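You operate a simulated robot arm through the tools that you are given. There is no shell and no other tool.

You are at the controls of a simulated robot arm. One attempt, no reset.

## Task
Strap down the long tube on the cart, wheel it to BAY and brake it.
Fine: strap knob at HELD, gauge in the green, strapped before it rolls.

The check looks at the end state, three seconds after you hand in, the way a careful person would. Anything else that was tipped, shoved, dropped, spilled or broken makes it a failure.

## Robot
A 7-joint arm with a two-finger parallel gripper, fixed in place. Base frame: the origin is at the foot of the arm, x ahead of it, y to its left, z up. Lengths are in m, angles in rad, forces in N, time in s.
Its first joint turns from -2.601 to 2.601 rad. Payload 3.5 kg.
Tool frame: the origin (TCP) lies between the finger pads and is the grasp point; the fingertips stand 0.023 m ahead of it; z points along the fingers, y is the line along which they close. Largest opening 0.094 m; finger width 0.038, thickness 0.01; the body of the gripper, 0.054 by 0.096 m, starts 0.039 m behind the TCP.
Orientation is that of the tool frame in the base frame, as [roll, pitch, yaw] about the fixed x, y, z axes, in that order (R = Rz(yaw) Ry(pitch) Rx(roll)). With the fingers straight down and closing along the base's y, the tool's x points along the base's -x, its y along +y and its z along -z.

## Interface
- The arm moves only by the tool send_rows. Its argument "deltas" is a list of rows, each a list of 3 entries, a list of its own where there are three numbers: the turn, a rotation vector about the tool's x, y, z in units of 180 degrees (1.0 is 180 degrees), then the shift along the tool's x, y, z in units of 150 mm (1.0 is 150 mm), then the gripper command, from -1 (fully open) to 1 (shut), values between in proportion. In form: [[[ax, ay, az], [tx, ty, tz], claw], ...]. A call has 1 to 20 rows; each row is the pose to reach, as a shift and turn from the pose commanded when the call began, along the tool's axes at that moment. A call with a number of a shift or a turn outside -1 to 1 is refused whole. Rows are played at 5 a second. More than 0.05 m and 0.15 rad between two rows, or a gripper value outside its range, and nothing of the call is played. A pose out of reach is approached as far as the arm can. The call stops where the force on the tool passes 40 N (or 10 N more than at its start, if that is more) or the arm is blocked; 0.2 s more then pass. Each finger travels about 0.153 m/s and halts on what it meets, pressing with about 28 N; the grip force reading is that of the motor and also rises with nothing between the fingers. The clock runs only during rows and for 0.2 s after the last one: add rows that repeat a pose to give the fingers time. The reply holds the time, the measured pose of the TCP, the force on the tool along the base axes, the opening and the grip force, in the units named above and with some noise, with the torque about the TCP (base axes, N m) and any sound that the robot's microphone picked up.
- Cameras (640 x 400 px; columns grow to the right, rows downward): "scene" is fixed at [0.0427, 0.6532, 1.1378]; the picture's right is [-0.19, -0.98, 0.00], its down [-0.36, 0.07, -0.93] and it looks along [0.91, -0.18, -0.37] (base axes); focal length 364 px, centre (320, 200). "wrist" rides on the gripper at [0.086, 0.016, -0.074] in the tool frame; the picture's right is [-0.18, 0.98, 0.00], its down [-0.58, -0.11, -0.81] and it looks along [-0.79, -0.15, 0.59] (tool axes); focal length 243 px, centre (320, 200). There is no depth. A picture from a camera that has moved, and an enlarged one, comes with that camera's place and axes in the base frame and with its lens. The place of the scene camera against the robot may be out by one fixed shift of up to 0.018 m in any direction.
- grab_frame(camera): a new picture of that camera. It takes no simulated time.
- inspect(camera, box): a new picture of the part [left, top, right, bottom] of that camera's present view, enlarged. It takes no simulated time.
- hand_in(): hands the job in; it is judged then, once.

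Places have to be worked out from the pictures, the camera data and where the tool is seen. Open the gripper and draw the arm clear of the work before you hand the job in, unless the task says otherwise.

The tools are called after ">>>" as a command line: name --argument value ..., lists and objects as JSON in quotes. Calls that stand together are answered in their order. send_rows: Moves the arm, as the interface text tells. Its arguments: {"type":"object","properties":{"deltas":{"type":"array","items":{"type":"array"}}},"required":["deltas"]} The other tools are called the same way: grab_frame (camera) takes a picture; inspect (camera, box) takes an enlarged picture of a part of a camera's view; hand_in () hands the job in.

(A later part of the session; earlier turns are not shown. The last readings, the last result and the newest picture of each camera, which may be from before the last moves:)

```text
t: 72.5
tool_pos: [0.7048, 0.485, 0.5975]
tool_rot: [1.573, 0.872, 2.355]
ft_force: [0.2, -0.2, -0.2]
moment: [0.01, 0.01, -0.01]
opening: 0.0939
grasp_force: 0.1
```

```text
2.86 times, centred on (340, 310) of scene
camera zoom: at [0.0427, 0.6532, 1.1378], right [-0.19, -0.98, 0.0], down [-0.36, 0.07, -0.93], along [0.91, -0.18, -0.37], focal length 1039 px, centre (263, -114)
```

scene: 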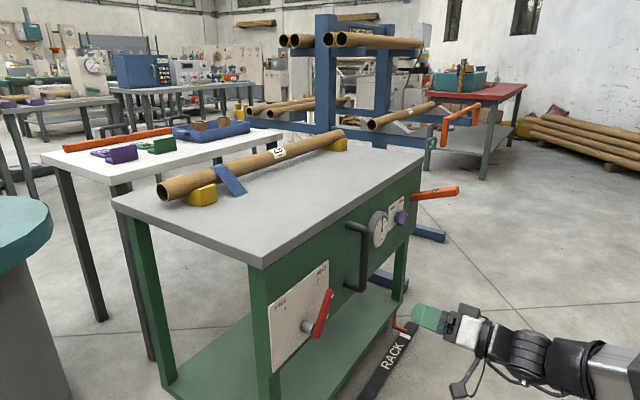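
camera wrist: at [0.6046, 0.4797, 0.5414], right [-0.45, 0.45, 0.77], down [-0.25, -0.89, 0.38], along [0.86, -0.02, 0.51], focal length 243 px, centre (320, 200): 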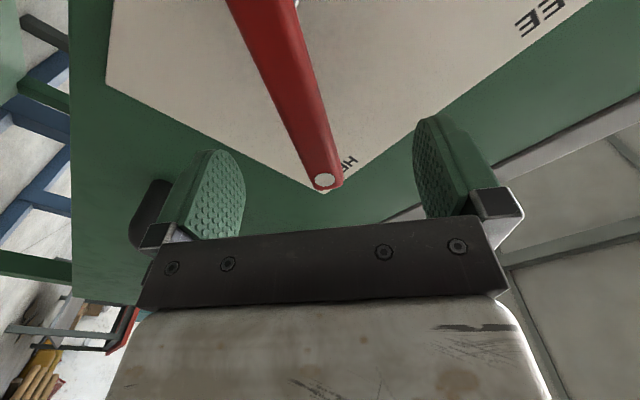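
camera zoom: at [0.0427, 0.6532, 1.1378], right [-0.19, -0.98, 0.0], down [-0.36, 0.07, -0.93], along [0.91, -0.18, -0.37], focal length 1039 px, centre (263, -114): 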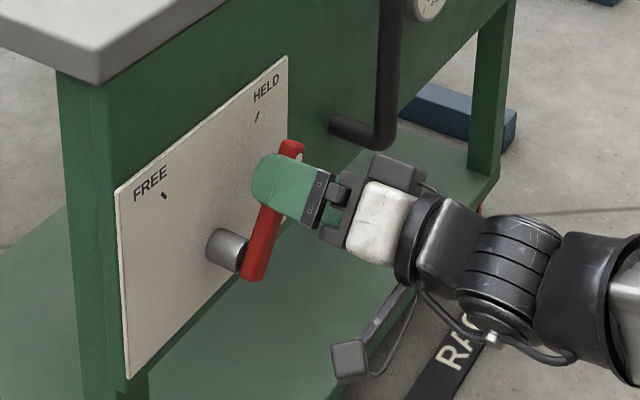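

The lever's front face is about 17 mm ahead. I advance 22 mm and close the fingers to a loose cage around it.

>>> send_rows --deltas '[[[0, 0, 0], [0, 0, 0.07], -1], [[0, 0, 0], [0, -0.01, 0.147], -1], [[0, 0, 0], [0, -0.02, 0.147], -0.4], [[0, 0, 0], [0, -0.02, 0.147], 0.1], [[0, 0, 0], [0, -0.02, 0.147], 0.3], [[0, 0, 0], [0, -0.02, 0.147], 0.3]]'

>>> grab_frame --camera "wrist"

>>> inspect --camera "scene" --box '[260, 240, 420, 380]'

```text
t: 73.8
tool_pos: [0.7218, 0.4975, 0.5948]
tool_rot: [1.573, 0.872, 2.355]
ft_force: [-0.7, 1.4, 0.1]
moment: [0.05, -0.02, -0.02]
opening: 0.0328
grasp_force: 0.1
```

```text
taken
camera wrist: at [0.6215, 0.4928, 0.5398], right [-0.45, 0.45, 0.77], down [-0.25, -0.89, 0.38], along [0.86, -0.02, 0.51], focal length 243 px, centre (320, 200)
```

wrist: 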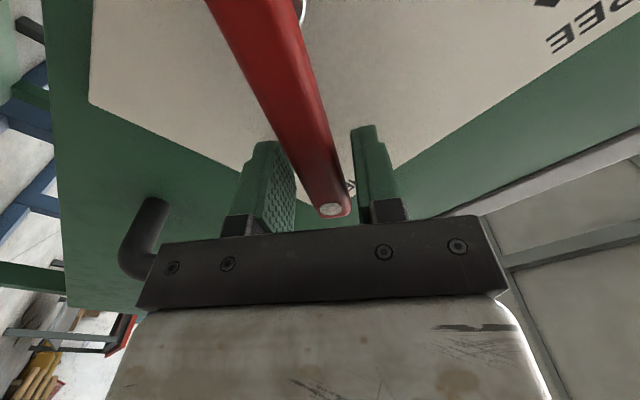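

```text
2.86 times, centred on (340, 310) of scene
camera zoom: at [0.0427, 0.6532, 1.1378], right [-0.19, -0.98, 0.0], down [-0.36, 0.07, -0.93], along [0.91, -0.18, -0.37], focal length 1039 px, centre (263, -114)
```

zoom: 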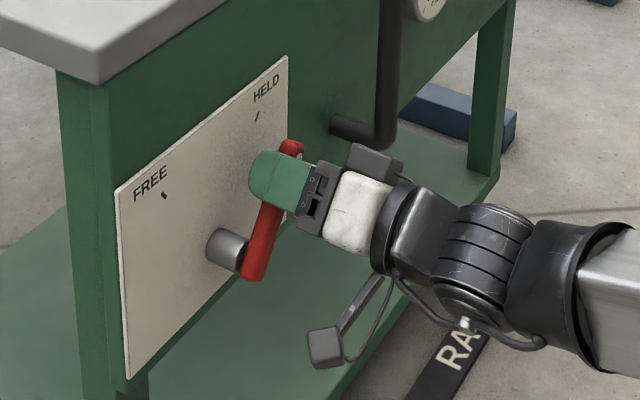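

The lever is caged between the fingers. I swing it counter-clockwise around its pivot toward FREE.

>>> send_rows --deltas '[[[0, 0, -0.0414], [0.0067, 0.049, 0], 0.3], [[0, 0, -0.0828], [0.0197, 0.0968, 0], 0.3], [[0, 0, -0.1241], [0.0388, 0.1425, 0], 0.3], [[0, 0, -0.1655], [0.0636, 0.1852, 0], 0.3], [[0, 0, -0.2069], [0.0938, 0.2245, 0], 0.3], [[0, 0, -0.2483], [0.1289, 0.2595, 0], 0.3], [[0, 0, -0.2897], [0.1681, 0.2896, 0], 0.3], [[0, 0, -0.331], [0.2109, 0.3144, 0], 0.3], [[0, 0, -0.3724], [0.2566, 0.3334, 0], 0.3], [[0, 0, -0.4138], [0.3044, 0.3464, 0], 0.3], [[0, 0, -0.4552], [0.3534, 0.353, 0], 0.3]]'

>>> grab_frame --camera "wrist"

>>> inspect --camera "scene" --box '[240, 240, 400, 380]'

```text
t: 76.0
tool_pos: [0.6899, 0.5314, 0.6097]
tool_rot: [-1.647, 1.112, -0.814]
ft_force: [-19.1, 19.3, -12.2]
moment: [1.21, 1.65, -0.54]
opening: 0.0352
grasp_force: 44.6
out of reach, approached as far as the arm can: row 8, 9, 10
stopped in row 10: the force on the tool passed its limit at 60 N (the readings are from after the stop); the commanded pose is now the measured one
```

```text
taken
camera wrist: at [0.6553, 0.4583, 0.5272], right [-0.71, 0.65, -0.27], down [-0.65, -0.47, 0.6], along [0.26, 0.6, 0.76], focal length 243 px, centre (320, 200)
```

wrist: 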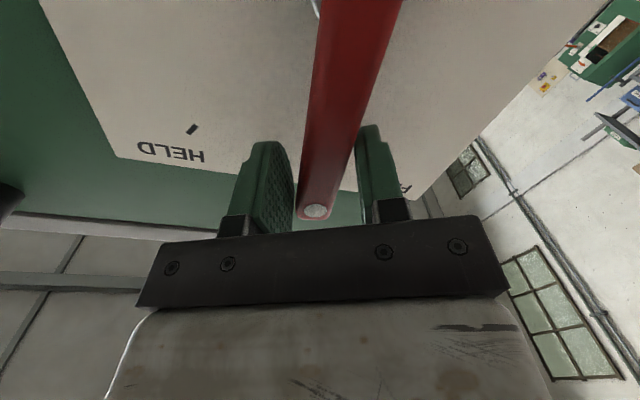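

```text
2.86 times, centred on (320, 310) of scene
camera zoom: at [0.0427, 0.6532, 1.1378], right [-0.19, -0.98, 0.0], down [-0.36, 0.07, -0.93], along [0.91, -0.18, -0.37], focal length 1039 px, centre (320, -114)
```

zoom: 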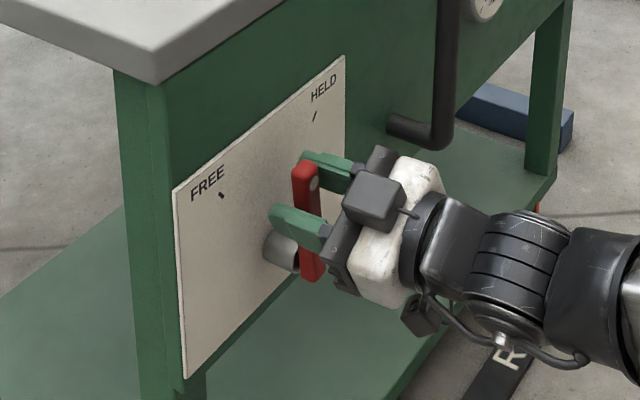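

The arm ran out of wrist range with the lever near vertical, and the call stopped. I open, back out, and square the tool up (fingers closing horizontally) so I can finish by pushing.

>>> send_rows --deltas '[[[0, 0, 0], [0, 0, 0], -0.2], [[0, 0, 0], [0, 0, 0], -1], [[0, 0, 0], [0, 0, 0], -1], [[0, 0, 0], [0, 0, -0.2], -1], [[0, 0, 0], [0, 0, -0.4], -1], [[0.0038, -0.0019, 0.0365], [0, 0, -0.5], -1], [[0.0075, -0.0038, 0.073], [0, 0, -0.5], -1], [[0.0113, -0.0058, 0.1094], [0, 0, -0.5], -1], [[0.015, -0.0077, 0.1458], [0, 0, -0.5], -1], [[0.015, -0.0077, 0.1458], [0, 0, -0.5], -1]]'

>>> grab_frame --camera "wrist"

>>> inspect --camera "scene" --box '[240, 240, 400, 380]'

>>> grab_frame --camera "scene"

```text
t: 78.2
tool_pos: [0.6428, 0.4723, 0.6129]
tool_rot: [-0.923, 1.568, -0.141]
ft_force: [-0.6, -0.4, 0.1]
moment: [0.01, -0.02, 0.01]
opening: 0.094
grasp_force: 0.1
```

```text
taken
camera wrist: at [0.578, 0.4319, 0.5264], right [-0.69, 0.7, 0.18], down [-0.5, -0.65, 0.58], along [0.52, 0.31, 0.79], focal length 243 px, centre (320, 200)
```

wrist: 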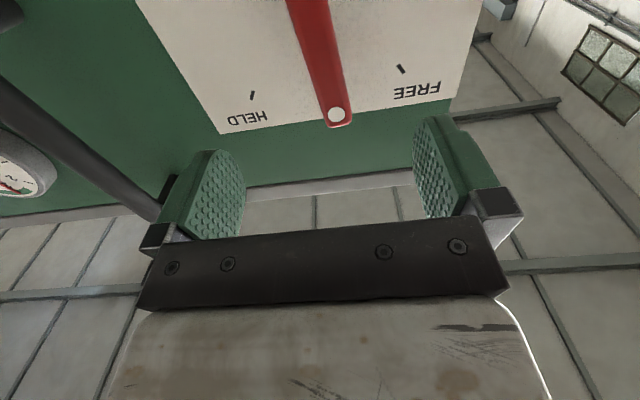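

```text
2.86 times, centred on (320, 310) of scene
camera zoom: at [0.0427, 0.6532, 1.1378], right [-0.19, -0.98, 0.0], down [-0.36, 0.07, -0.93], along [0.91, -0.18, -0.37], focal length 1039 px, centre (320, -114)
```

zoom: 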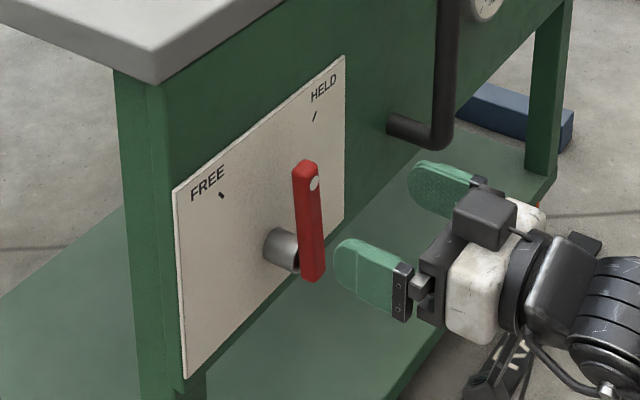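

```text
taken
```

scene: 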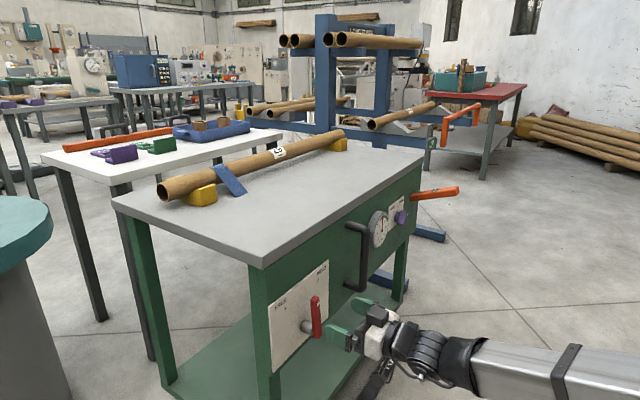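

The lever now rests near vertical, about 5° past it, with its dot near e=0.112, z=0.629. I close the fingers, go in on its right side, and push it left toward FREE.

>>> send_rows --deltas '[[[0, 0, 0], [-0.017, -0.09, 0], 0], [[0, 0, 0], [-0.033, -0.18, 0], 1], [[0, 0, 0], [-0.033, -0.18, 0], 1], [[0, 0, 0], [-0.033, -0.18, 0.12], 1], [[0, 0, 0], [-0.033, -0.18, 0.25], 1], [[0, 0, 0], [-0.033, -0.18, 0.37], 1], [[0, 0, 0], [-0.033, -0.18, 0.48], 1], [[0, 0, 0], [-0.033, -0.18, 0.48], 1]]'

>>> grab_frame --camera "wrist"

>>> inspect --camera "scene" --box '[240, 240, 400, 380]'

```text
t: 80.0
tool_pos: [0.7096, 0.5064, 0.6179]
tool_rot: [-1.169, 1.567, -0.389]
ft_force: [0.2, 0.5, 0.2]
moment: [0.0, -0.03, 0.0]
opening: 0.0
grasp_force: 27.6
```

```text
taken
camera wrist: at [0.6466, 0.4649, 0.5309], right [-0.69, 0.7, 0.18], down [-0.5, -0.64, 0.58], along [0.52, 0.31, 0.79], focal length 243 px, centre (320, 200)
```

wrist: 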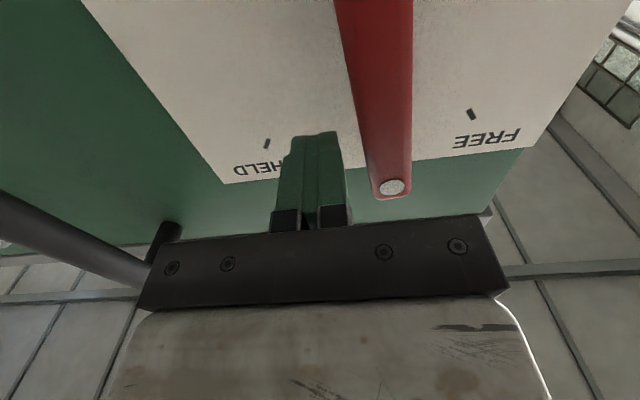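

```text
2.86 times, centred on (320, 310) of scene
camera zoom: at [0.0427, 0.6532, 1.1378], right [-0.19, -0.98, 0.0], down [-0.36, 0.07, -0.93], along [0.91, -0.18, -0.37], focal length 1039 px, centre (320, -114)
```

zoom: 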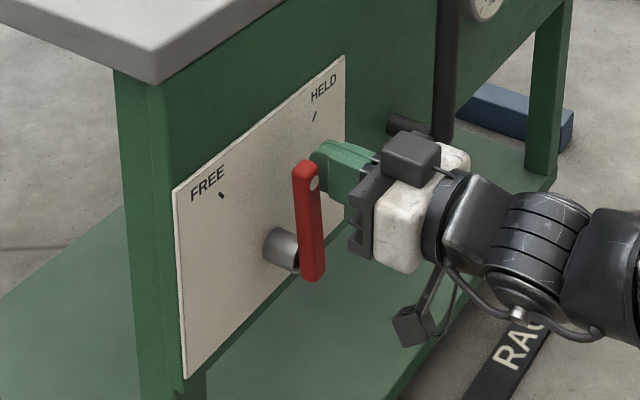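

The closed fingers sit just right of the lever. I push left in small steps.

>>> send_rows --deltas '[[[0, 0, 0], [0, 0.04, 0], 1], [[0, 0, 0], [0, 0.08, 0], 1], [[0, 0, 0], [0, 0.12, 0], 1], [[0, 0, 0], [0, 0.16, 0], 1], [[0, 0, 0], [0, 0.2, 0], 1], [[0, 0, 0], [0, 0.23, 0], 1], [[0, 0, 0], [0, 0.26, 0], 1], [[0, 0, 0], [0, 0.29, 0], 1]]'

>>> grab_frame --camera "wrist"

>>> inspect --camera "scene" --box '[240, 240, 400, 380]'

```text
t: 81.8
tool_pos: [0.681, 0.5343, 0.6178]
tool_rot: [-1.204, 1.565, -0.425]
ft_force: [4.3, -2.2, 2.7]
moment: [-0.04, -0.03, -0.03]
opening: 0.0
grasp_force: 28.0
```

```text
taken
camera wrist: at [0.6176, 0.4943, 0.5312], right [-0.69, 0.7, 0.18], down [-0.5, -0.64, 0.58], along [0.52, 0.31, 0.79], focal length 243 px, centre (320, 200)
```

wrist: 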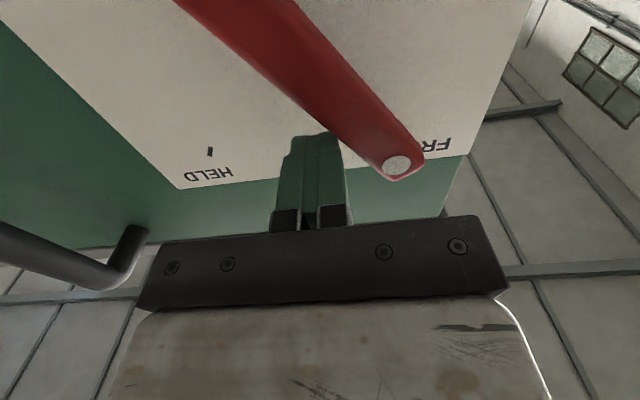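

```text
2.86 times, centred on (320, 310) of scene
camera zoom: at [0.0427, 0.6532, 1.1378], right [-0.19, -0.98, 0.0], down [-0.36, 0.07, -0.93], along [0.91, -0.18, -0.37], focal length 1039 px, centre (320, -114)
```

zoom: 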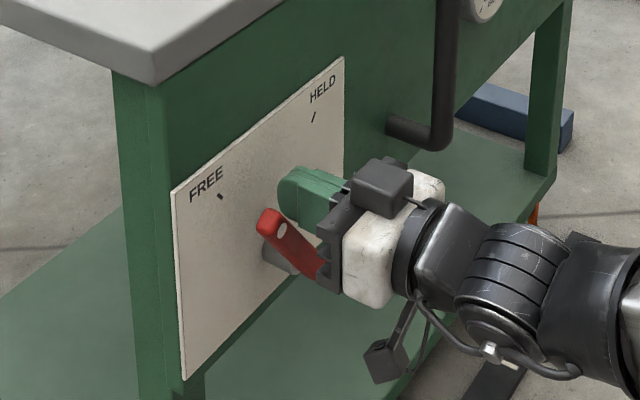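

The lever is near FREE with only about 4 N of resistance. I push on in small steps until it meets its stop.

>>> send_rows --deltas '[[[0, 0, 0], [0, 0.02, 0], 1], [[0, 0, 0], [0, 0.04, 0], 1], [[0, 0, 0], [0, 0.06, 0], 1], [[0, 0, 0], [0, 0.08, 0], 1], [[0, 0, 0], [0, 0.08, 0], 1]]'

>>> inspect --camera "scene" --box '[240, 240, 400, 380]'

>>> grab_frame --camera "wrist"

```text
t: 83.0
tool_pos: [0.6717, 0.5453, 0.6185]
tool_rot: [-1.176, 1.566, -0.395]
ft_force: [3.0, -2.3, 4.7]
moment: [0.01, 0.01, -0.01]
opening: 0.0
grasp_force: 28.1
```

```text
2.86 times, centred on (320, 310) of scene
camera zoom: at [0.0427, 0.6532, 1.1378], right [-0.19, -0.98, 0.0], down [-0.36, 0.07, -0.93], along [0.91, -0.18, -0.37], focal length 1039 px, centre (320, -114)
```

zoom: 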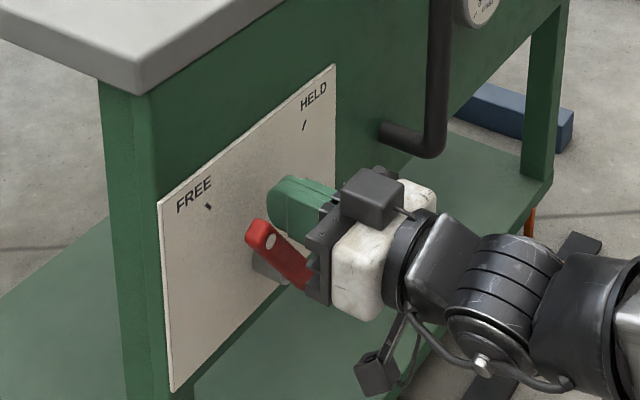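

```text
taken
camera wrist: at [0.6082, 0.5037, 0.5309], right [-0.69, 0.7, 0.18], down [-0.5, -0.64, 0.58], along [0.52, 0.31, 0.79], focal length 243 px, centre (320, 200)
```

wrist: 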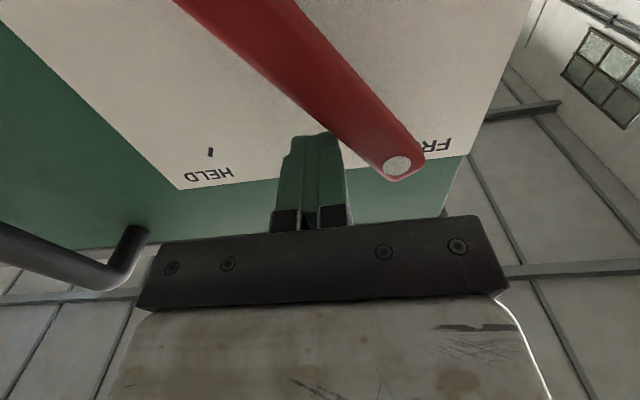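

The lever is at its FREE stop and the cart has just begun to roll, so the brake is off. I ease off, back out, and move right to the black handle.

>>> send_rows --deltas '[[[0, 0, 0], [0, -0.05, 0], 1], [[0, 0, 0], [0, -0.1, 0], 1], [[0, 0, 0], [0, -0.1, -0.25], 1], [[0, 0, 0], [0, -0.1, -0.5], 1], [[0, 0, 0], [0, -0.1, -0.75], 1], [[0, 0, 0], [-0.06, -0.4, -0.75], -0.5], [[0, 0, 0], [-0.12, -0.7, -0.75], -1], [[0, 0, 0], [-0.18, -1.0, -0.75], -1]]'

>>> send_rows --deltas '[[[0, 0, 0], [0, -0.2, 0], -1], [[0, 0, 0], [0, -0.4, 0], -1], [[0, 0, 0], [0, -0.5, 0], -1], [[0, 0, 0], [0, -0.5, 0], -1]]'

>>> grab_frame --camera "wrist"

>>> grab_frame --camera "scene"

```text
t: 84.8
tool_pos: [0.6986, 0.3613, 0.644]
tool_rot: [-1.169, 1.568, -0.385]
ft_force: [-0.1, -0.5, -0.2]
moment: [0.04, 0.0, 0.03]
opening: 0.0941
grasp_force: 0.0
```

```text
t: 85.8
tool_pos: [0.7508, 0.3066, 0.6462]
tool_rot: [-1.215, 1.567, -0.43]
ft_force: [-0.7, 0.5, -0.1]
moment: [-0.01, -0.03, -0.03]
opening: 0.094
grasp_force: 0.1
```

```text
taken
camera wrist: at [0.688, 0.266, 0.5594], right [-0.69, 0.7, 0.18], down [-0.5, -0.64, 0.58], along [0.52, 0.31, 0.79], focal length 243 px, centre (320, 200)
```

wrist: 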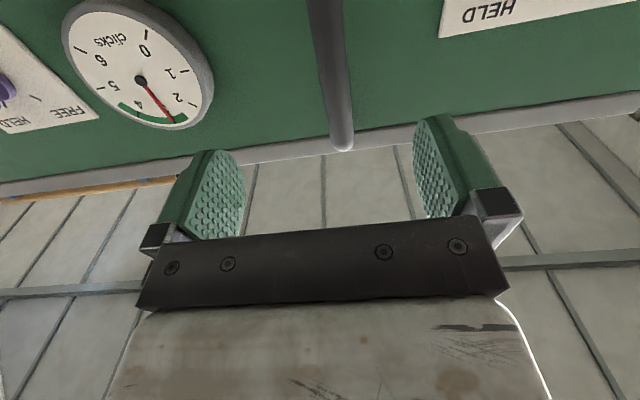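

```text
taken
```

scene: 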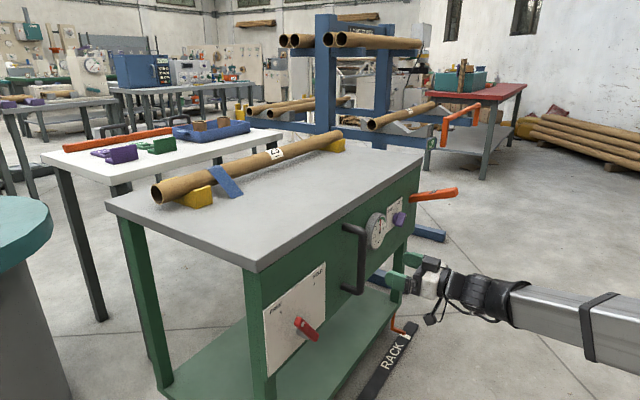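

The bar of the handle is centred about 9 mm left of my tool axis and 11 cm ahead; the gauge needle is in the green. I adjust, go in, and close on the handle.

>>> send_rows --deltas '[[[0, 0, 0], [0, 0.06, 0.15], -1], [[0, 0, 0], [0, 0.06, 0.3], -1], [[0, 0, 0], [0, 0.06, 0.45], -1], [[0, 0, 0], [0, 0.06, 0.58], -1], [[0, 0, 0], [0, 0.06, 0.68], -1], [[0, 0, 0], [0, 0.06, 0.68], -1]]'

>>> grab_frame --camera "wrist"

>>> inspect --camera "scene" --box '[300, 200, 460, 320]'

```text
t: 87.2
tool_pos: [0.8175, 0.3857, 0.6476]
tool_rot: [-1.217, 1.568, -0.435]
ft_force: [-0.4, 0.5, -0.5]
moment: [0.02, -0.01, -0.02]
opening: 0.0938
grasp_force: 0.0
```

```text
taken
camera wrist: at [0.7532, 0.3444, 0.5602], right [-0.69, 0.7, 0.18], down [-0.5, -0.64, 0.58], along [0.52, 0.31, 0.79], focal length 243 px, centre (320, 200)
```

wrist: 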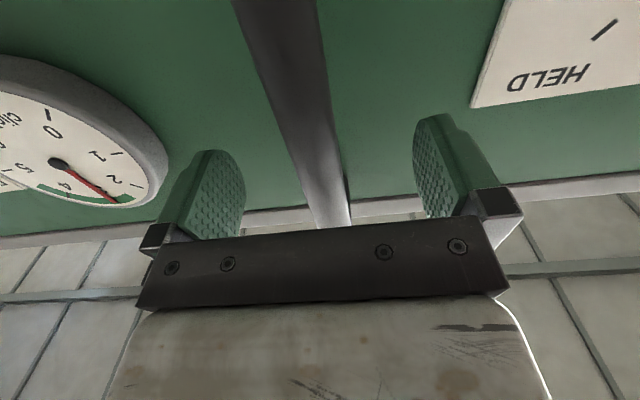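

```text
3.33 times, centred on (380, 260) of scene
camera zoom: at [0.0427, 0.6532, 1.1378], right [-0.19, -0.98, 0.0], down [-0.36, 0.07, -0.93], along [0.91, -0.18, -0.37], focal length 1212 px, centre (120, 0)
```

zoom: 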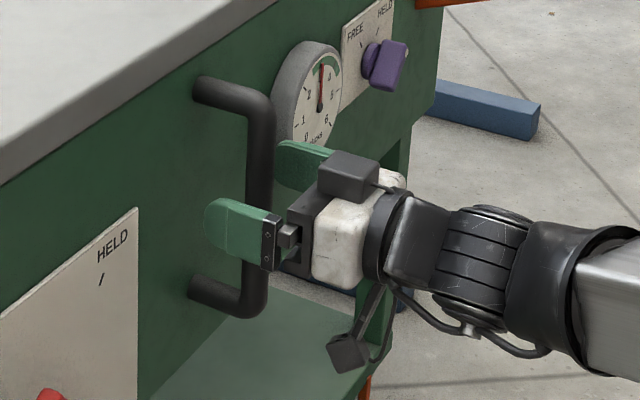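

The handle is between the fingers. I close on it.

>>> send_rows --deltas '[[[0, 0, 0], [0, 0, 0.06], -1], [[0, 0, 0], [0, 0, 0.06], -0.3], [[0, 0, 0], [0, 0, 0.06], 0.4], [[0, 0, 0], [0, 0, 0.06], 1], [[0, 0, 0], [0, 0, 0.06], 1], [[0, 0, 0], [0, 0, 0.06], 1]]'

>>> grab_frame --camera "wrist"

>>> inspect --camera "scene" --box '[300, 200, 460, 320]'

```text
t: 88.6
tool_pos: [0.8221, 0.3908, 0.6459]
tool_rot: [-0.988, 1.566, -0.206]
ft_force: [-3.0, 3.9, -0.3]
moment: [0.65, 0.61, 0.0]
opening: 0.0217
grasp_force: 44.8
```

```text
taken
camera wrist: at [0.759, 0.3502, 0.5595], right [-0.69, 0.7, 0.18], down [-0.5, -0.65, 0.58], along [0.52, 0.31, 0.79], focal length 243 px, centre (320, 200)
```

wrist: 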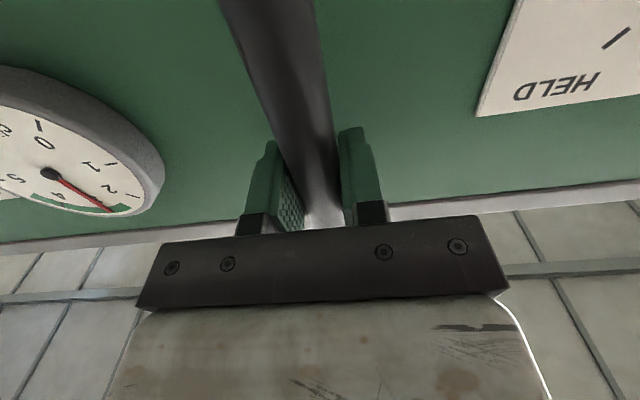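

```text
3.33 times, centred on (380, 260) of scene
camera zoom: at [0.0427, 0.6532, 1.1378], right [-0.19, -0.98, 0.0], down [-0.36, 0.07, -0.93], along [0.91, -0.18, -0.37], focal length 1212 px, centre (120, 0)
```

zoom: 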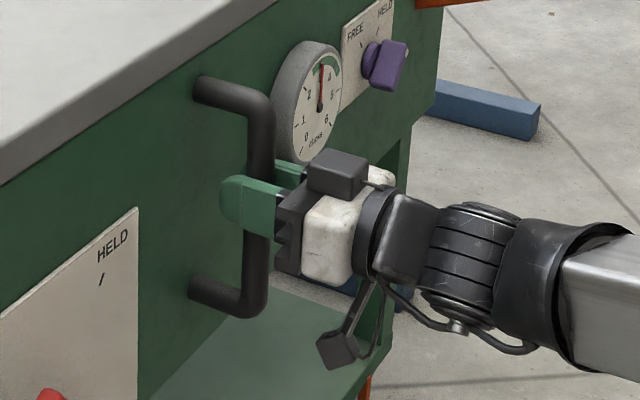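

The handle is firmly gripped (22 mm). I start rolling the cart gently left along its track.

>>> send_rows --deltas '[[[0, 0, 0], [0, 0.02, 0], 1], [[0, 0, 0], [0, 0.06, 0], 1], [[0, 0, 0], [0, 0.12, 0], 1], [[0, 0, 0], [0, 0.2, 0], 1], [[0, 0, 0], [0, 0.3, 0], 1], [[0, 0, 0], [0, 0.4, 0], 1], [[0, 0, 0], [0, 0.5, 0], 1], [[0, 0, 0], [0, 0.6, 0], 1], [[0, 0, 0], [0, 0.7, 0], 1], [[0, 0, 0], [0, 0.8, 0], 1], [[0, 0, 0], [0, 0.88, 0], 1], [[0, 0, 0], [0, 0.94, 0], 1], [[0, 0, 0], [0, 0.98, 0], 1], [[0, 0, 0], [0, 1.0, 0], 1], [[0, 0, 0], [0, 1.0, 0], 1]]'

>>> grab_frame --camera "wrist"

>>> grab_frame --camera "scene"

```text
t: 91.8
tool_pos: [0.7173, 0.4974, 0.6471]
tool_rot: [-0.911, 1.566, -0.128]
ft_force: [-2.6, -8.0, 13.9]
moment: [0.88, 0.41, -0.01]
opening: 0.0218
grasp_force: 45.0
```

```text
taken
camera wrist: at [0.6539, 0.4555, 0.5594], right [-0.69, 0.7, 0.18], down [-0.5, -0.65, 0.58], along [0.52, 0.31, 0.79], focal length 243 px, centre (320, 200)
```

wrist: 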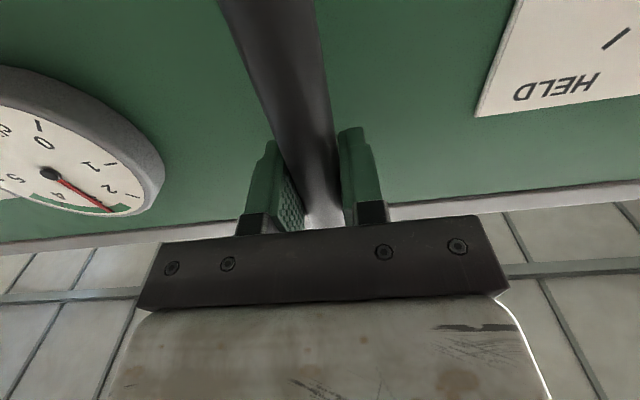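

```text
taken
```

scene: 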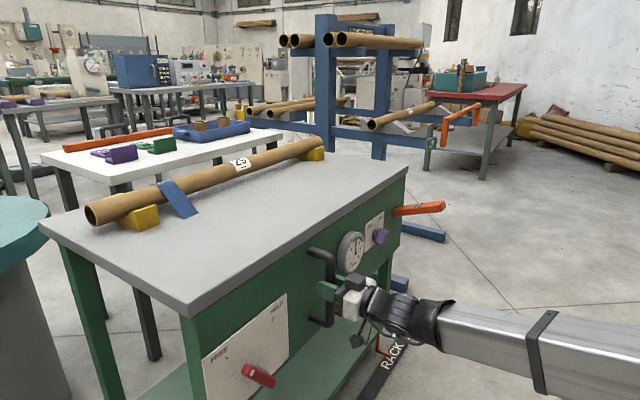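

The cart rolls smoothly. Before going further I check the clearance to the teal stand at the cart's far-left corner.

>>> inspect --camera "scene" --box '[0, 170, 140, 310]'

```text
2.86 times, centred on (70, 240) of scene
camera zoom: at [0.0427, 0.6532, 1.1378], right [-0.19, -0.98, 0.0], down [-0.36, 0.07, -0.93], along [0.91, -0.18, -0.37], focal length 1039 px, centre (1034, 86)
```

zoom: 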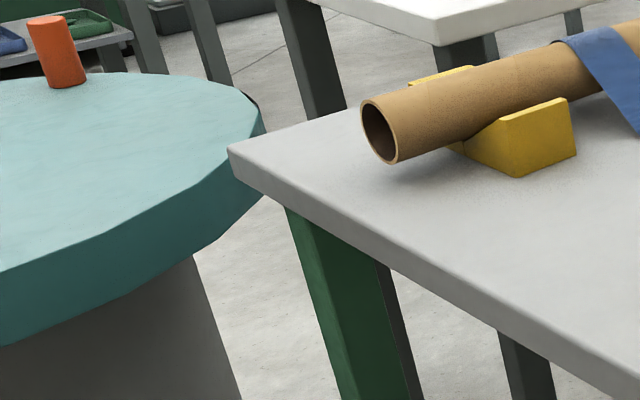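

The stand's disc is about 0.04 m or more behind the cart's rear edge and about 6 cm lower than the tabletop, so the path is clear. I continue rolling another 0.15 m, easing the slight downward press.

>>> send_rows --deltas '[[[0, 0, 0], [-0.01, 0.02, -0.005], 1], [[0, 0, 0], [-0.013, 0.06, -0.008], 1], [[0, 0, 0], [-0.013, 0.12, -0.01], 1], [[0, 0, 0], [-0.013, 0.2, -0.01], 1], [[0, 0, 0], [-0.013, 0.3, -0.01], 1], [[0, 0, 0], [-0.013, 0.4, -0.01], 1], [[0, 0, 0], [-0.013, 0.5, -0.012], 1], [[0, 0, 0], [-0.013, 0.6, -0.014], 1], [[0, 0, 0], [-0.013, 0.7, -0.015], 1], [[0, 0, 0], [-0.013, 0.8, -0.015], 1], [[0, 0, 0], [-0.013, 0.88, -0.015], 1], [[0, 0, 0], [-0.013, 0.94, -0.015], 1], [[0, 0, 0], [-0.013, 0.98, -0.015], 1], [[0, 0, 0], [-0.013, 1.0, -0.015], 1], [[0, 0, 0], [-0.013, 1.0, -0.015], 1]]'

>>> grab_frame --camera "scene"

```text
t: 93.7
tool_pos: [0.6463, 0.5663, 0.6461]
tool_rot: [-0.583, 1.566, 0.2]
ft_force: [7.0, 9.2, -2.3]
moment: [0.13, 0.48, 0.31]
opening: 0.022
grasp_force: 45.3
stopped in row 9: the force on the tool passed its limit at 41 N (the readings are from after the stop); the commanded pose is now the measured one
```

```text
taken
```

scene: 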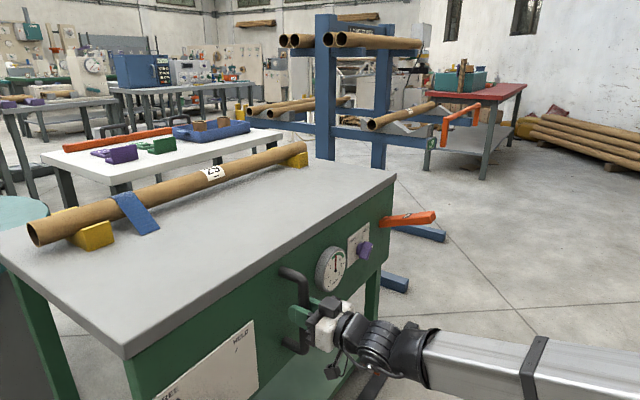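

The call stopped at 41 N after 0.10 m. I need to know whether something was touched, so I look at the stand and the cart's left end.

>>> inspect --camera "scene" --box '[0, 170, 140, 310]'

>>> inspect --camera "scene" --box '[240, 240, 420, 400]'

>>> grab_frame --camera "wrist"

```text
2.86 times, centred on (70, 240) of scene
camera zoom: at [0.0427, 0.6532, 1.1378], right [-0.19, -0.98, 0.0], down [-0.36, 0.07, -0.93], along [0.91, -0.18, -0.37], focal length 1039 px, centre (1034, 86)
```

zoom: 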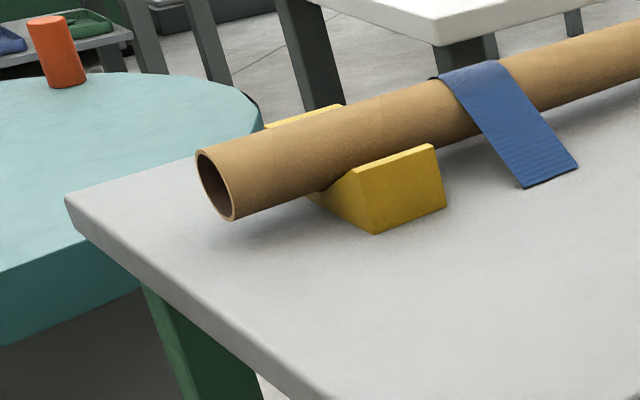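

```text
2.50 times, centred on (330, 320) of scene
camera zoom: at [0.0427, 0.6532, 1.1378], right [-0.19, -0.98, 0.0], down [-0.36, 0.07, -0.93], along [0.91, -0.18, -0.37], focal length 909 px, centre (295, -100)
```

zoom: 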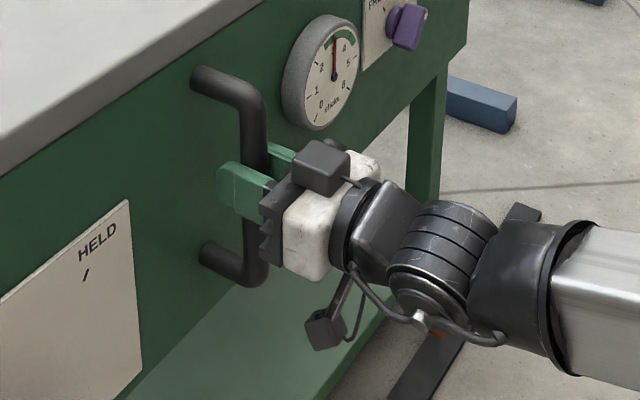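

```text
taken
camera wrist: at [0.5827, 0.5262, 0.5594], right [-0.69, 0.7, 0.18], down [-0.5, -0.65, 0.58], along [0.52, 0.31, 0.8], focal length 243 px, centre (320, 200)
```

wrist: 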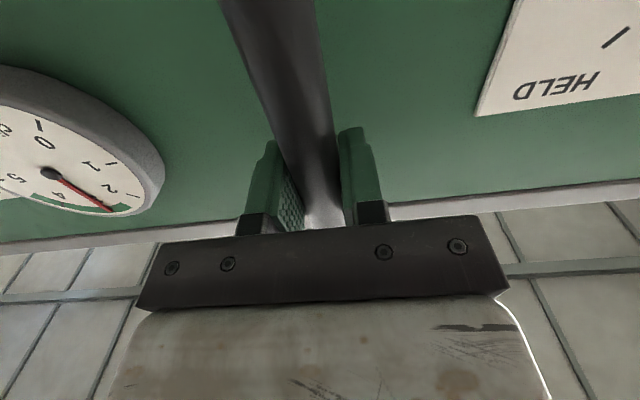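

Nothing was disturbed: the orange cylinder and disc are unchanged, so the stop was strain in my grip. I continue more slowly with a small relief toward the cart.

>>> send_rows --deltas '[[[0, 0, 0], [0, 0.0, 0.008], 1], [[0, 0, 0], [0, 0.03, 0.008], 1], [[0, 0, 0], [0, 0.07, 0.008], 1], [[0, 0, 0], [0, 0.12, 0.008], 1], [[0, 0, 0], [0, 0.17, 0.007], 1], [[0, 0, 0], [0, 0.22, 0.007], 1], [[0, 0, 0], [0, 0.27, 0.006], 1], [[0, 0, 0], [0, 0.31, 0.006], 1], [[0, 0, 0], [0, 0.33, 0.006], 1]]'

>>> grab_frame --camera "scene"

```text
t: 95.5
tool_pos: [0.621, 0.5931, 0.6456]
tool_rot: [-2.738, 1.567, -1.943]
ft_force: [-4.1, 0.3, -2.1]
moment: [0.67, -0.12, 0.08]
opening: 0.0217
grasp_force: 44.3
out of reach, approached as far as the arm can: row 7, 8, 9
stopped in row 9: the force on the tool passed its limit at 41 N (the readings are from after the stop); the commanded pose is now the measured one
```

```text
taken
```

scene: 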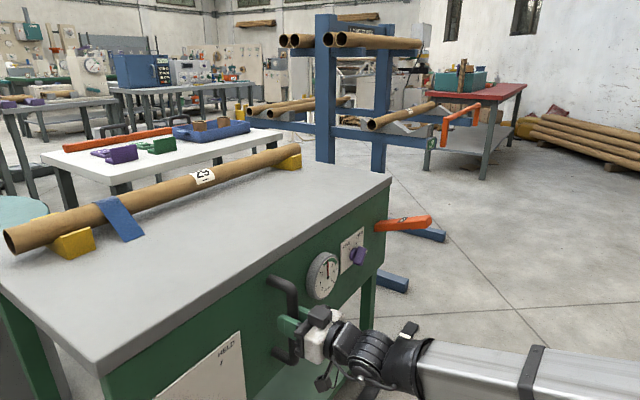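

The wrist is running out of range in this orientation as I go left. I let go, back out, and roll the tool half a turn to re-grip the handle from the other wrist side.

>>> send_rows --deltas '[[[0, 0, 0], [0, 0, 0], 0.3], [[0, 0, 0], [0, 0, 0], -1], [[0, 0, 0], [0, 0, 0], -1], [[0, 0, 0], [0, 0, 0], -1], [[0, 0, 0], [0, 0, -0.2], -1], [[0, 0, 0], [0, 0, -0.45], -1], [[0, 0, 0], [0, 0, -0.75], -1], [[0, 0, 0.045], [0, 0, -0.75], -1], [[0, 0, 0.09], [0, 0, -0.75], -1], [[0, 0, 0.135], [0, 0, -0.75], -1], [[0, 0, 0.18], [0, 0, -0.75], -1], [[0, 0, 0.225], [0, 0, -0.75], -1], [[0, 0, 0.27], [0, 0, -0.75], -1], [[0, 0, 0.315], [0, 0, -0.75], -1], [[0, 0, 0.36], [0, 0, -0.75], -1], [[0, 0, 0.405], [0, 0, -0.75], -1], [[0, 0, 0.45], [0, 0, -0.75], -1], [[0, 0, 0.495], [0, 0, -0.75], -1]]'

>>> grab_frame --camera "wrist"

>>> grab_frame --camera "scene"

```text
t: 99.3
tool_pos: [0.5428, 0.5119, 0.6465]
tool_rot: [1.574, 0.015, 2.366]
ft_force: [-0.5, -1.1, 0.5]
moment: [0.02, -0.02, 0.0]
opening: 0.0939
grasp_force: 0.1
```

```text
taken
camera wrist: at [0.4293, 0.5187, 0.6621], right [0.12, -0.11, 0.99], down [-0.15, -0.98, -0.1], along [0.98, -0.13, -0.14], focal length 243 px, centre (320, 200)
```

wrist: 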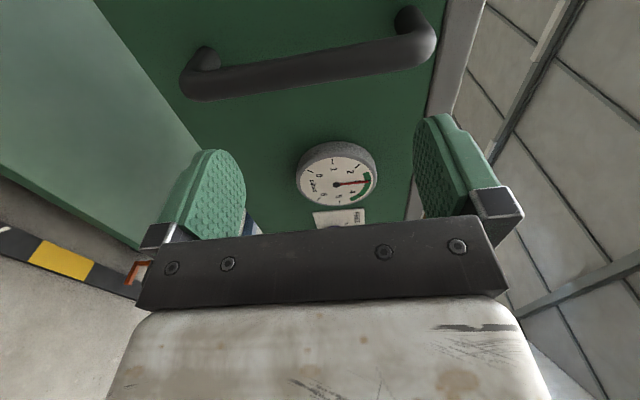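

```text
taken
```

scene: 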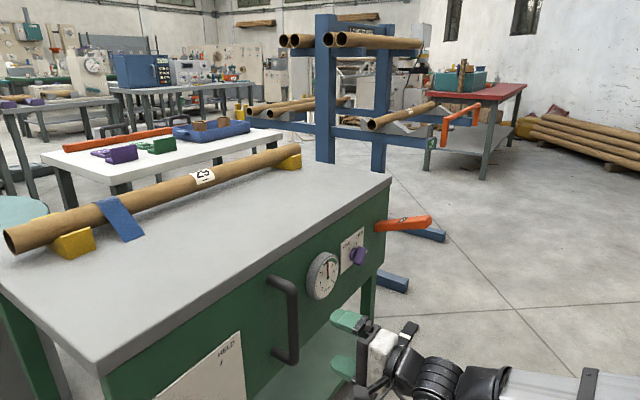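

Now I can see the yellow BAY band and the cart's orange pointer together; I enlarge that to measure what remains.

>>> inspect --camera "wrist" --box '[0, 200, 180, 320]'

```text
3.33 times, centred on (90, 260) of wrist
camera zoom: at [0.4293, 0.5187, 0.6621], right [0.12, -0.11, 0.99], down [-0.15, -0.98, -0.1], along [0.98, -0.13, -0.14], focal length 809 px, centre (1087, 0)
```

zoom: 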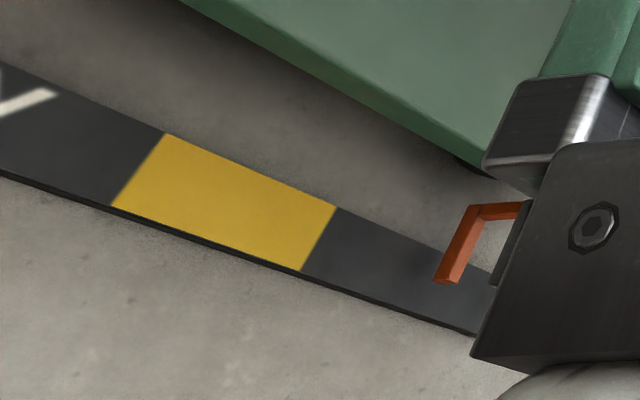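

The pointer is about 0.147 m short of the BAY band's centre (band 0.12 m wide). I roll the tool another quarter turn to close horizontally on the handle with the camera above.

>>> send_rows --deltas '[[[0, 0, 0.045], [0, 0, 0], -1], [[0, 0, 0.09], [0, 0, 0], -1], [[0, 0, 0.135], [0, 0, 0], -1], [[0, 0, 0.18], [0, 0, 0], -1], [[0, 0, 0.225], [0, 0, 0], -1], [[0, 0, 0.27], [0, 0, 0], -1], [[0, 0, 0.315], [0, 0, 0], -1], [[0, 0, 0.36], [0, 0, 0], -1], [[0, 0, 0.405], [0, 0, 0], -1], [[0, 0, 0.45], [0, 0, 0], -1], [[0, 0, 0.495], [0, 0, 0], -1], [[0, 0, 0.495], [0, 0, 0], -1]]'

>>> grab_frame --camera "wrist"

>>> inspect --camera "scene" --box '[220, 240, 440, 400]'

```text
t: 102.0
tool_pos: [0.5424, 0.511, 0.6477]
tool_rot: [1.721, -1.538, 2.215]
ft_force: [-0.3, 0.4, -0.1]
moment: [0.0, 0.03, -0.01]
opening: 0.094
grasp_force: 0.0
```

```text
taken
camera wrist: at [0.5007, 0.4493, 0.7351], right [0.71, -0.69, -0.15], down [-0.63, -0.51, -0.58], along [0.32, 0.51, -0.8], focal length 243 px, centre (320, 200)
```

wrist: 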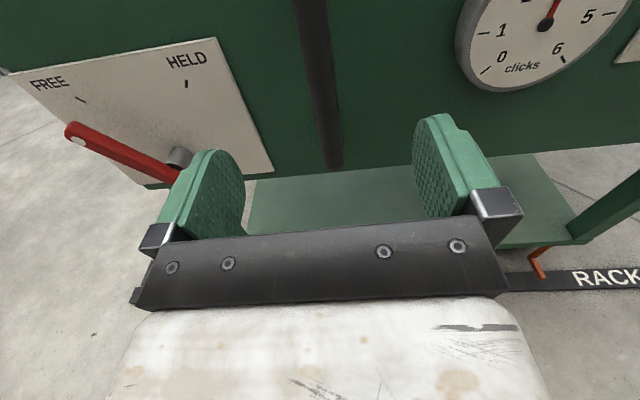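

```text
2.50 times, centred on (330, 320) of scene
camera zoom: at [0.0427, 0.6532, 1.1378], right [-0.19, -0.98, 0.0], down [-0.36, 0.07, -0.93], along [0.91, -0.18, -0.37], focal length 909 px, centre (295, -100)
```

zoom: 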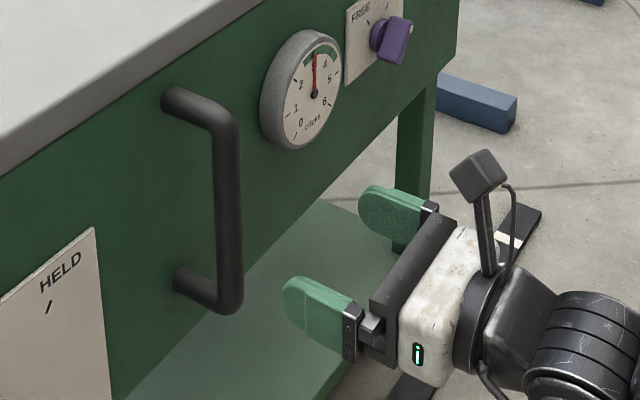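

The handle lines up with the tool axis. I advance 11 cm and close.

>>> send_rows --deltas '[[[0, 0, 0], [0, 0, 0.15], -1], [[0, 0, 0], [0, 0, 0.3], -1], [[0, 0, 0], [0, 0, 0.45], -1], [[0, 0, 0], [0, 0, 0.6], -1], [[0, 0, 0], [0, 0, 0.7], -1], [[0, 0, 0], [0, 0, 0.75], -1], [[0, 0, 0], [0, 0, 0.75], -0.3], [[0, 0, 0], [0, 0, 0.75], 0.4], [[0, 0, 0], [0, 0, 0.75], 1], [[0, 0, 0], [0, 0, 0.75], 1]]'

>>> grab_frame --camera "wrist"

```text
t: 104.2
tool_pos: [0.6218, 0.5914, 0.6468]
tool_rot: [1.728, -1.54, 2.209]
ft_force: [-2.8, 4.6, -0.2]
moment: [1.38, 1.66, 0.06]
opening: 0.0228
grasp_force: 44.8
```

```text
taken
camera wrist: at [0.5794, 0.5292, 0.7344], right [0.7, -0.69, -0.15], down [-0.63, -0.51, -0.58], along [0.32, 0.51, -0.8], focal length 243 px, centre (320, 200)
```

wrist: 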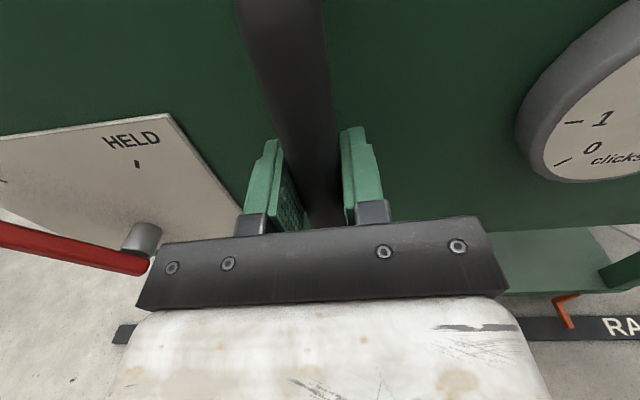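

Gripped again (23 mm). I roll the cart the remaining 0.15 m slowly.

>>> send_rows --deltas '[[[0, 0, 0], [0, -0.02, 0], 1], [[0, 0, 0], [0.002, -0.06, 0], 1], [[0, 0, 0], [0.004, -0.12, 0.001], 1], [[0, 0, 0], [0.006, -0.18, 0.001], 1], [[0, 0, 0], [0.008, -0.25, 0.002], 1], [[0, 0, 0], [0.01, -0.32, 0.002], 1], [[0, 0, 0], [0.012, -0.39, 0.003], 1], [[0, 0, 0], [0.014, -0.46, 0.004], 1], [[0, 0, 0], [0.016, -0.53, 0.004], 1], [[0, 0, 0], [0.018, -0.6, 0.005], 1], [[0, 0, 0], [0.02, -0.67, 0.005], 1], [[0, 0, 0], [0.022, -0.74, 0.006], 1], [[0, 0, 0], [0.024, -0.81, 0.006], 1], [[0, 0, 0], [0.026, -0.87, 0.007], 1], [[0, 0, 0], [0.028, -0.93, 0.008], 1], [[0, 0, 0], [0.03, -0.97, 0.008], 1], [[0, 0, 0], [0.03, -0.99, 0.008], 1], [[0, 0, 0], [0.03, -1.0, 0.008], 1], [[0, 0, 0], [0.03, -1.0, 0.008], 1]]'

>>> grab_frame --camera "wrist"

>>> grab_frame --camera "scene"

```text
t: 105.3
tool_pos: [0.6076, 0.605, 0.6469]
tool_rot: [2.159, -1.537, 1.795]
ft_force: [-4.2, 3.2, -5.2]
moment: [1.26, 1.25, 0.07]
opening: 0.0226
grasp_force: 44.8
out of reach, approached as far as the arm can: row 3, 4, 5
stopped in row 5: the force on the tool passed its limit at 44 N (the readings are from after the stop); the commanded pose is now the measured one
```

```text
taken
camera wrist: at [0.5684, 0.5427, 0.7359], right [0.71, -0.68, -0.16], down [-0.63, -0.53, -0.57], along [0.31, 0.51, -0.81], focal length 243 px, centre (320, 200)
```

wrist: 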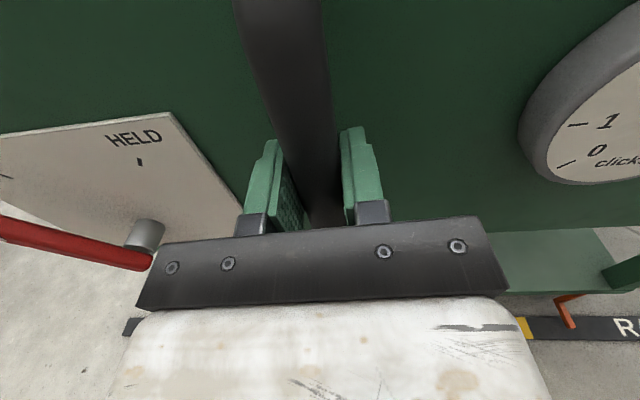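

```text
taken
```

scene: 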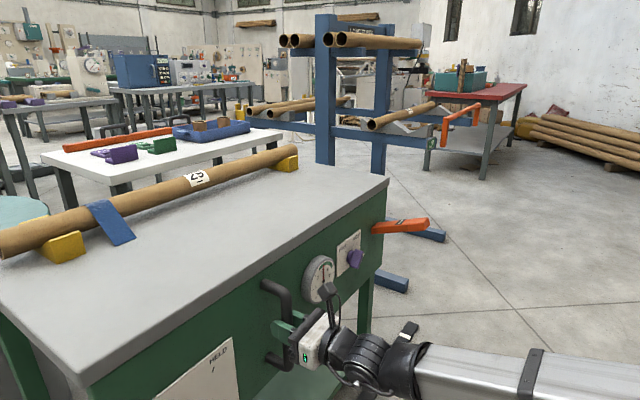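

Both wrist rolls stop at about the same place, so it is the level tool pose that runs out of reach here. I let go and re-grip with the tool tilted down about 45°, its natural posture, which still closes across the upright bar.

>>> send_rows --deltas '[[[0, 0, 0], [0, 0, 0], 0.3], [[0, 0, 0], [0, 0, 0], -1], [[0, 0, 0], [0, 0, 0], -1], [[0, 0, 0], [0, 0, 0], -1], [[0, 0, 0], [0, 0, -0.2], -1], [[0, 0, 0], [0, 0, -0.45], -1], [[0, 0, 0], [0, 0, -0.75], -1], [[0, 0, -0.04], [0, 0.2, -0.75], -1], [[0, 0, -0.085], [0, 0.4, -0.75], -1], [[0, 0, -0.13], [0, 0.4, -0.75], -1], [[0, 0, -0.175], [0, 0.4, -0.75], -1], [[0, 0, -0.22], [0, 0.4, -0.75], -1], [[0, 0, -0.265], [0, 0.4, -0.75], -1], [[0, 0, -0.31], [0, 0.4, -0.75], -1], [[0, 0, -0.355], [0, 0.4, -0.75], -1], [[0, 0, -0.4], [0, 0.4, -0.75], -1], [[0, 0, -0.445], [0, 0.4, -0.75], -1], [[0, 0, -0.49], [0, 0.4, -0.75], -1]]'

>>> grab_frame --camera "wrist"

```text
t: 109.2
tool_pos: [0.5743, 0.4818, 0.6526]
tool_rot: [1.588, 0.005, 2.382]
ft_force: [0.1, -0.2, 0.4]
moment: [0.03, 0.0, 0.02]
opening: 0.0939
grasp_force: 0.1
```

```text
taken
camera wrist: at [0.4613, 0.4881, 0.669], right [0.14, -0.11, 0.98], down [-0.13, -0.99, -0.09], along [0.98, -0.12, -0.15], focal length 243 px, centre (320, 200)
```

wrist: 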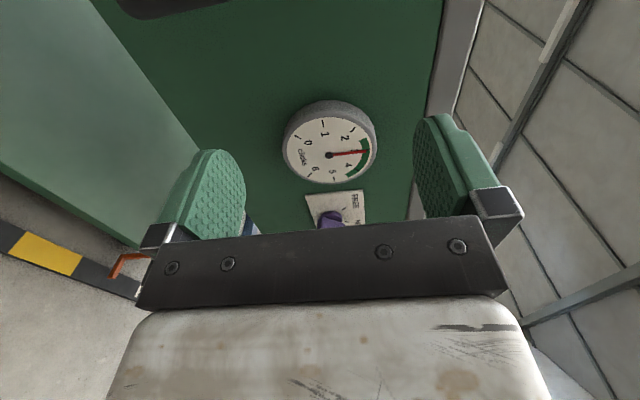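

Halfway through the roll. I finish the quarter turn, then tilt the tool down.

>>> send_rows --deltas '[[[0, 0, -0.045], [0, 0, 0], -1], [[0, 0, -0.09], [0, 0, 0], -1], [[0, 0, -0.135], [0, 0, 0], -1], [[0, 0, -0.18], [0, 0, 0], -1], [[0, 0, -0.225], [0, 0, 0], -1], [[0, 0, -0.27], [0, 0, 0], -1], [[0, 0, -0.315], [0, 0, 0], -1], [[0, 0, -0.36], [0, 0, 0], -1], [[0, 0, -0.405], [0, 0, 0], -1], [[0, 0, -0.45], [0, 0, 0], -1], [[0, 0, -0.5], [0, 0, 0], -1]]'

>>> send_rows --deltas '[[[0, 0.04, 0], [-0.05, 0, 0], -1], [[0, 0.08, 0], [-0.1, 0, 0], -1], [[0, 0.12, 0], [-0.15, 0, 0], -1], [[0, 0.16, 0], [-0.15, 0, 0], -1], [[0, 0.2, 0], [-0.15, 0, 0], -1], [[0, 0.25, 0], [-0.15, 0, 0], -1], [[0, 0.25, 0], [-0.15, 0, 0], -1]]'

>>> grab_frame --camera "wrist"

>>> grab_frame --camera "scene"

```text
refused: row 11 steps farther than a row can; nothing moved
```

```text
refused: row 6 steps farther than a row can; nothing moved
```

```text
taken
camera wrist: at [0.4613, 0.4881, 0.669], right [0.14, -0.11, 0.98], down [-0.13, -0.99, -0.09], along [0.98, -0.12, -0.15], focal length 243 px, centre (320, 200)
```

wrist: 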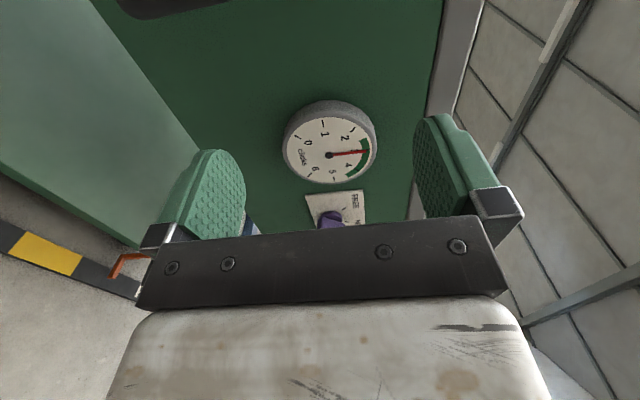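

```text
taken
```

scene: 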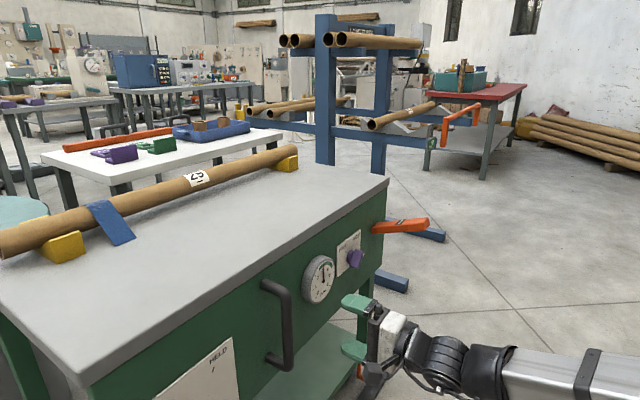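

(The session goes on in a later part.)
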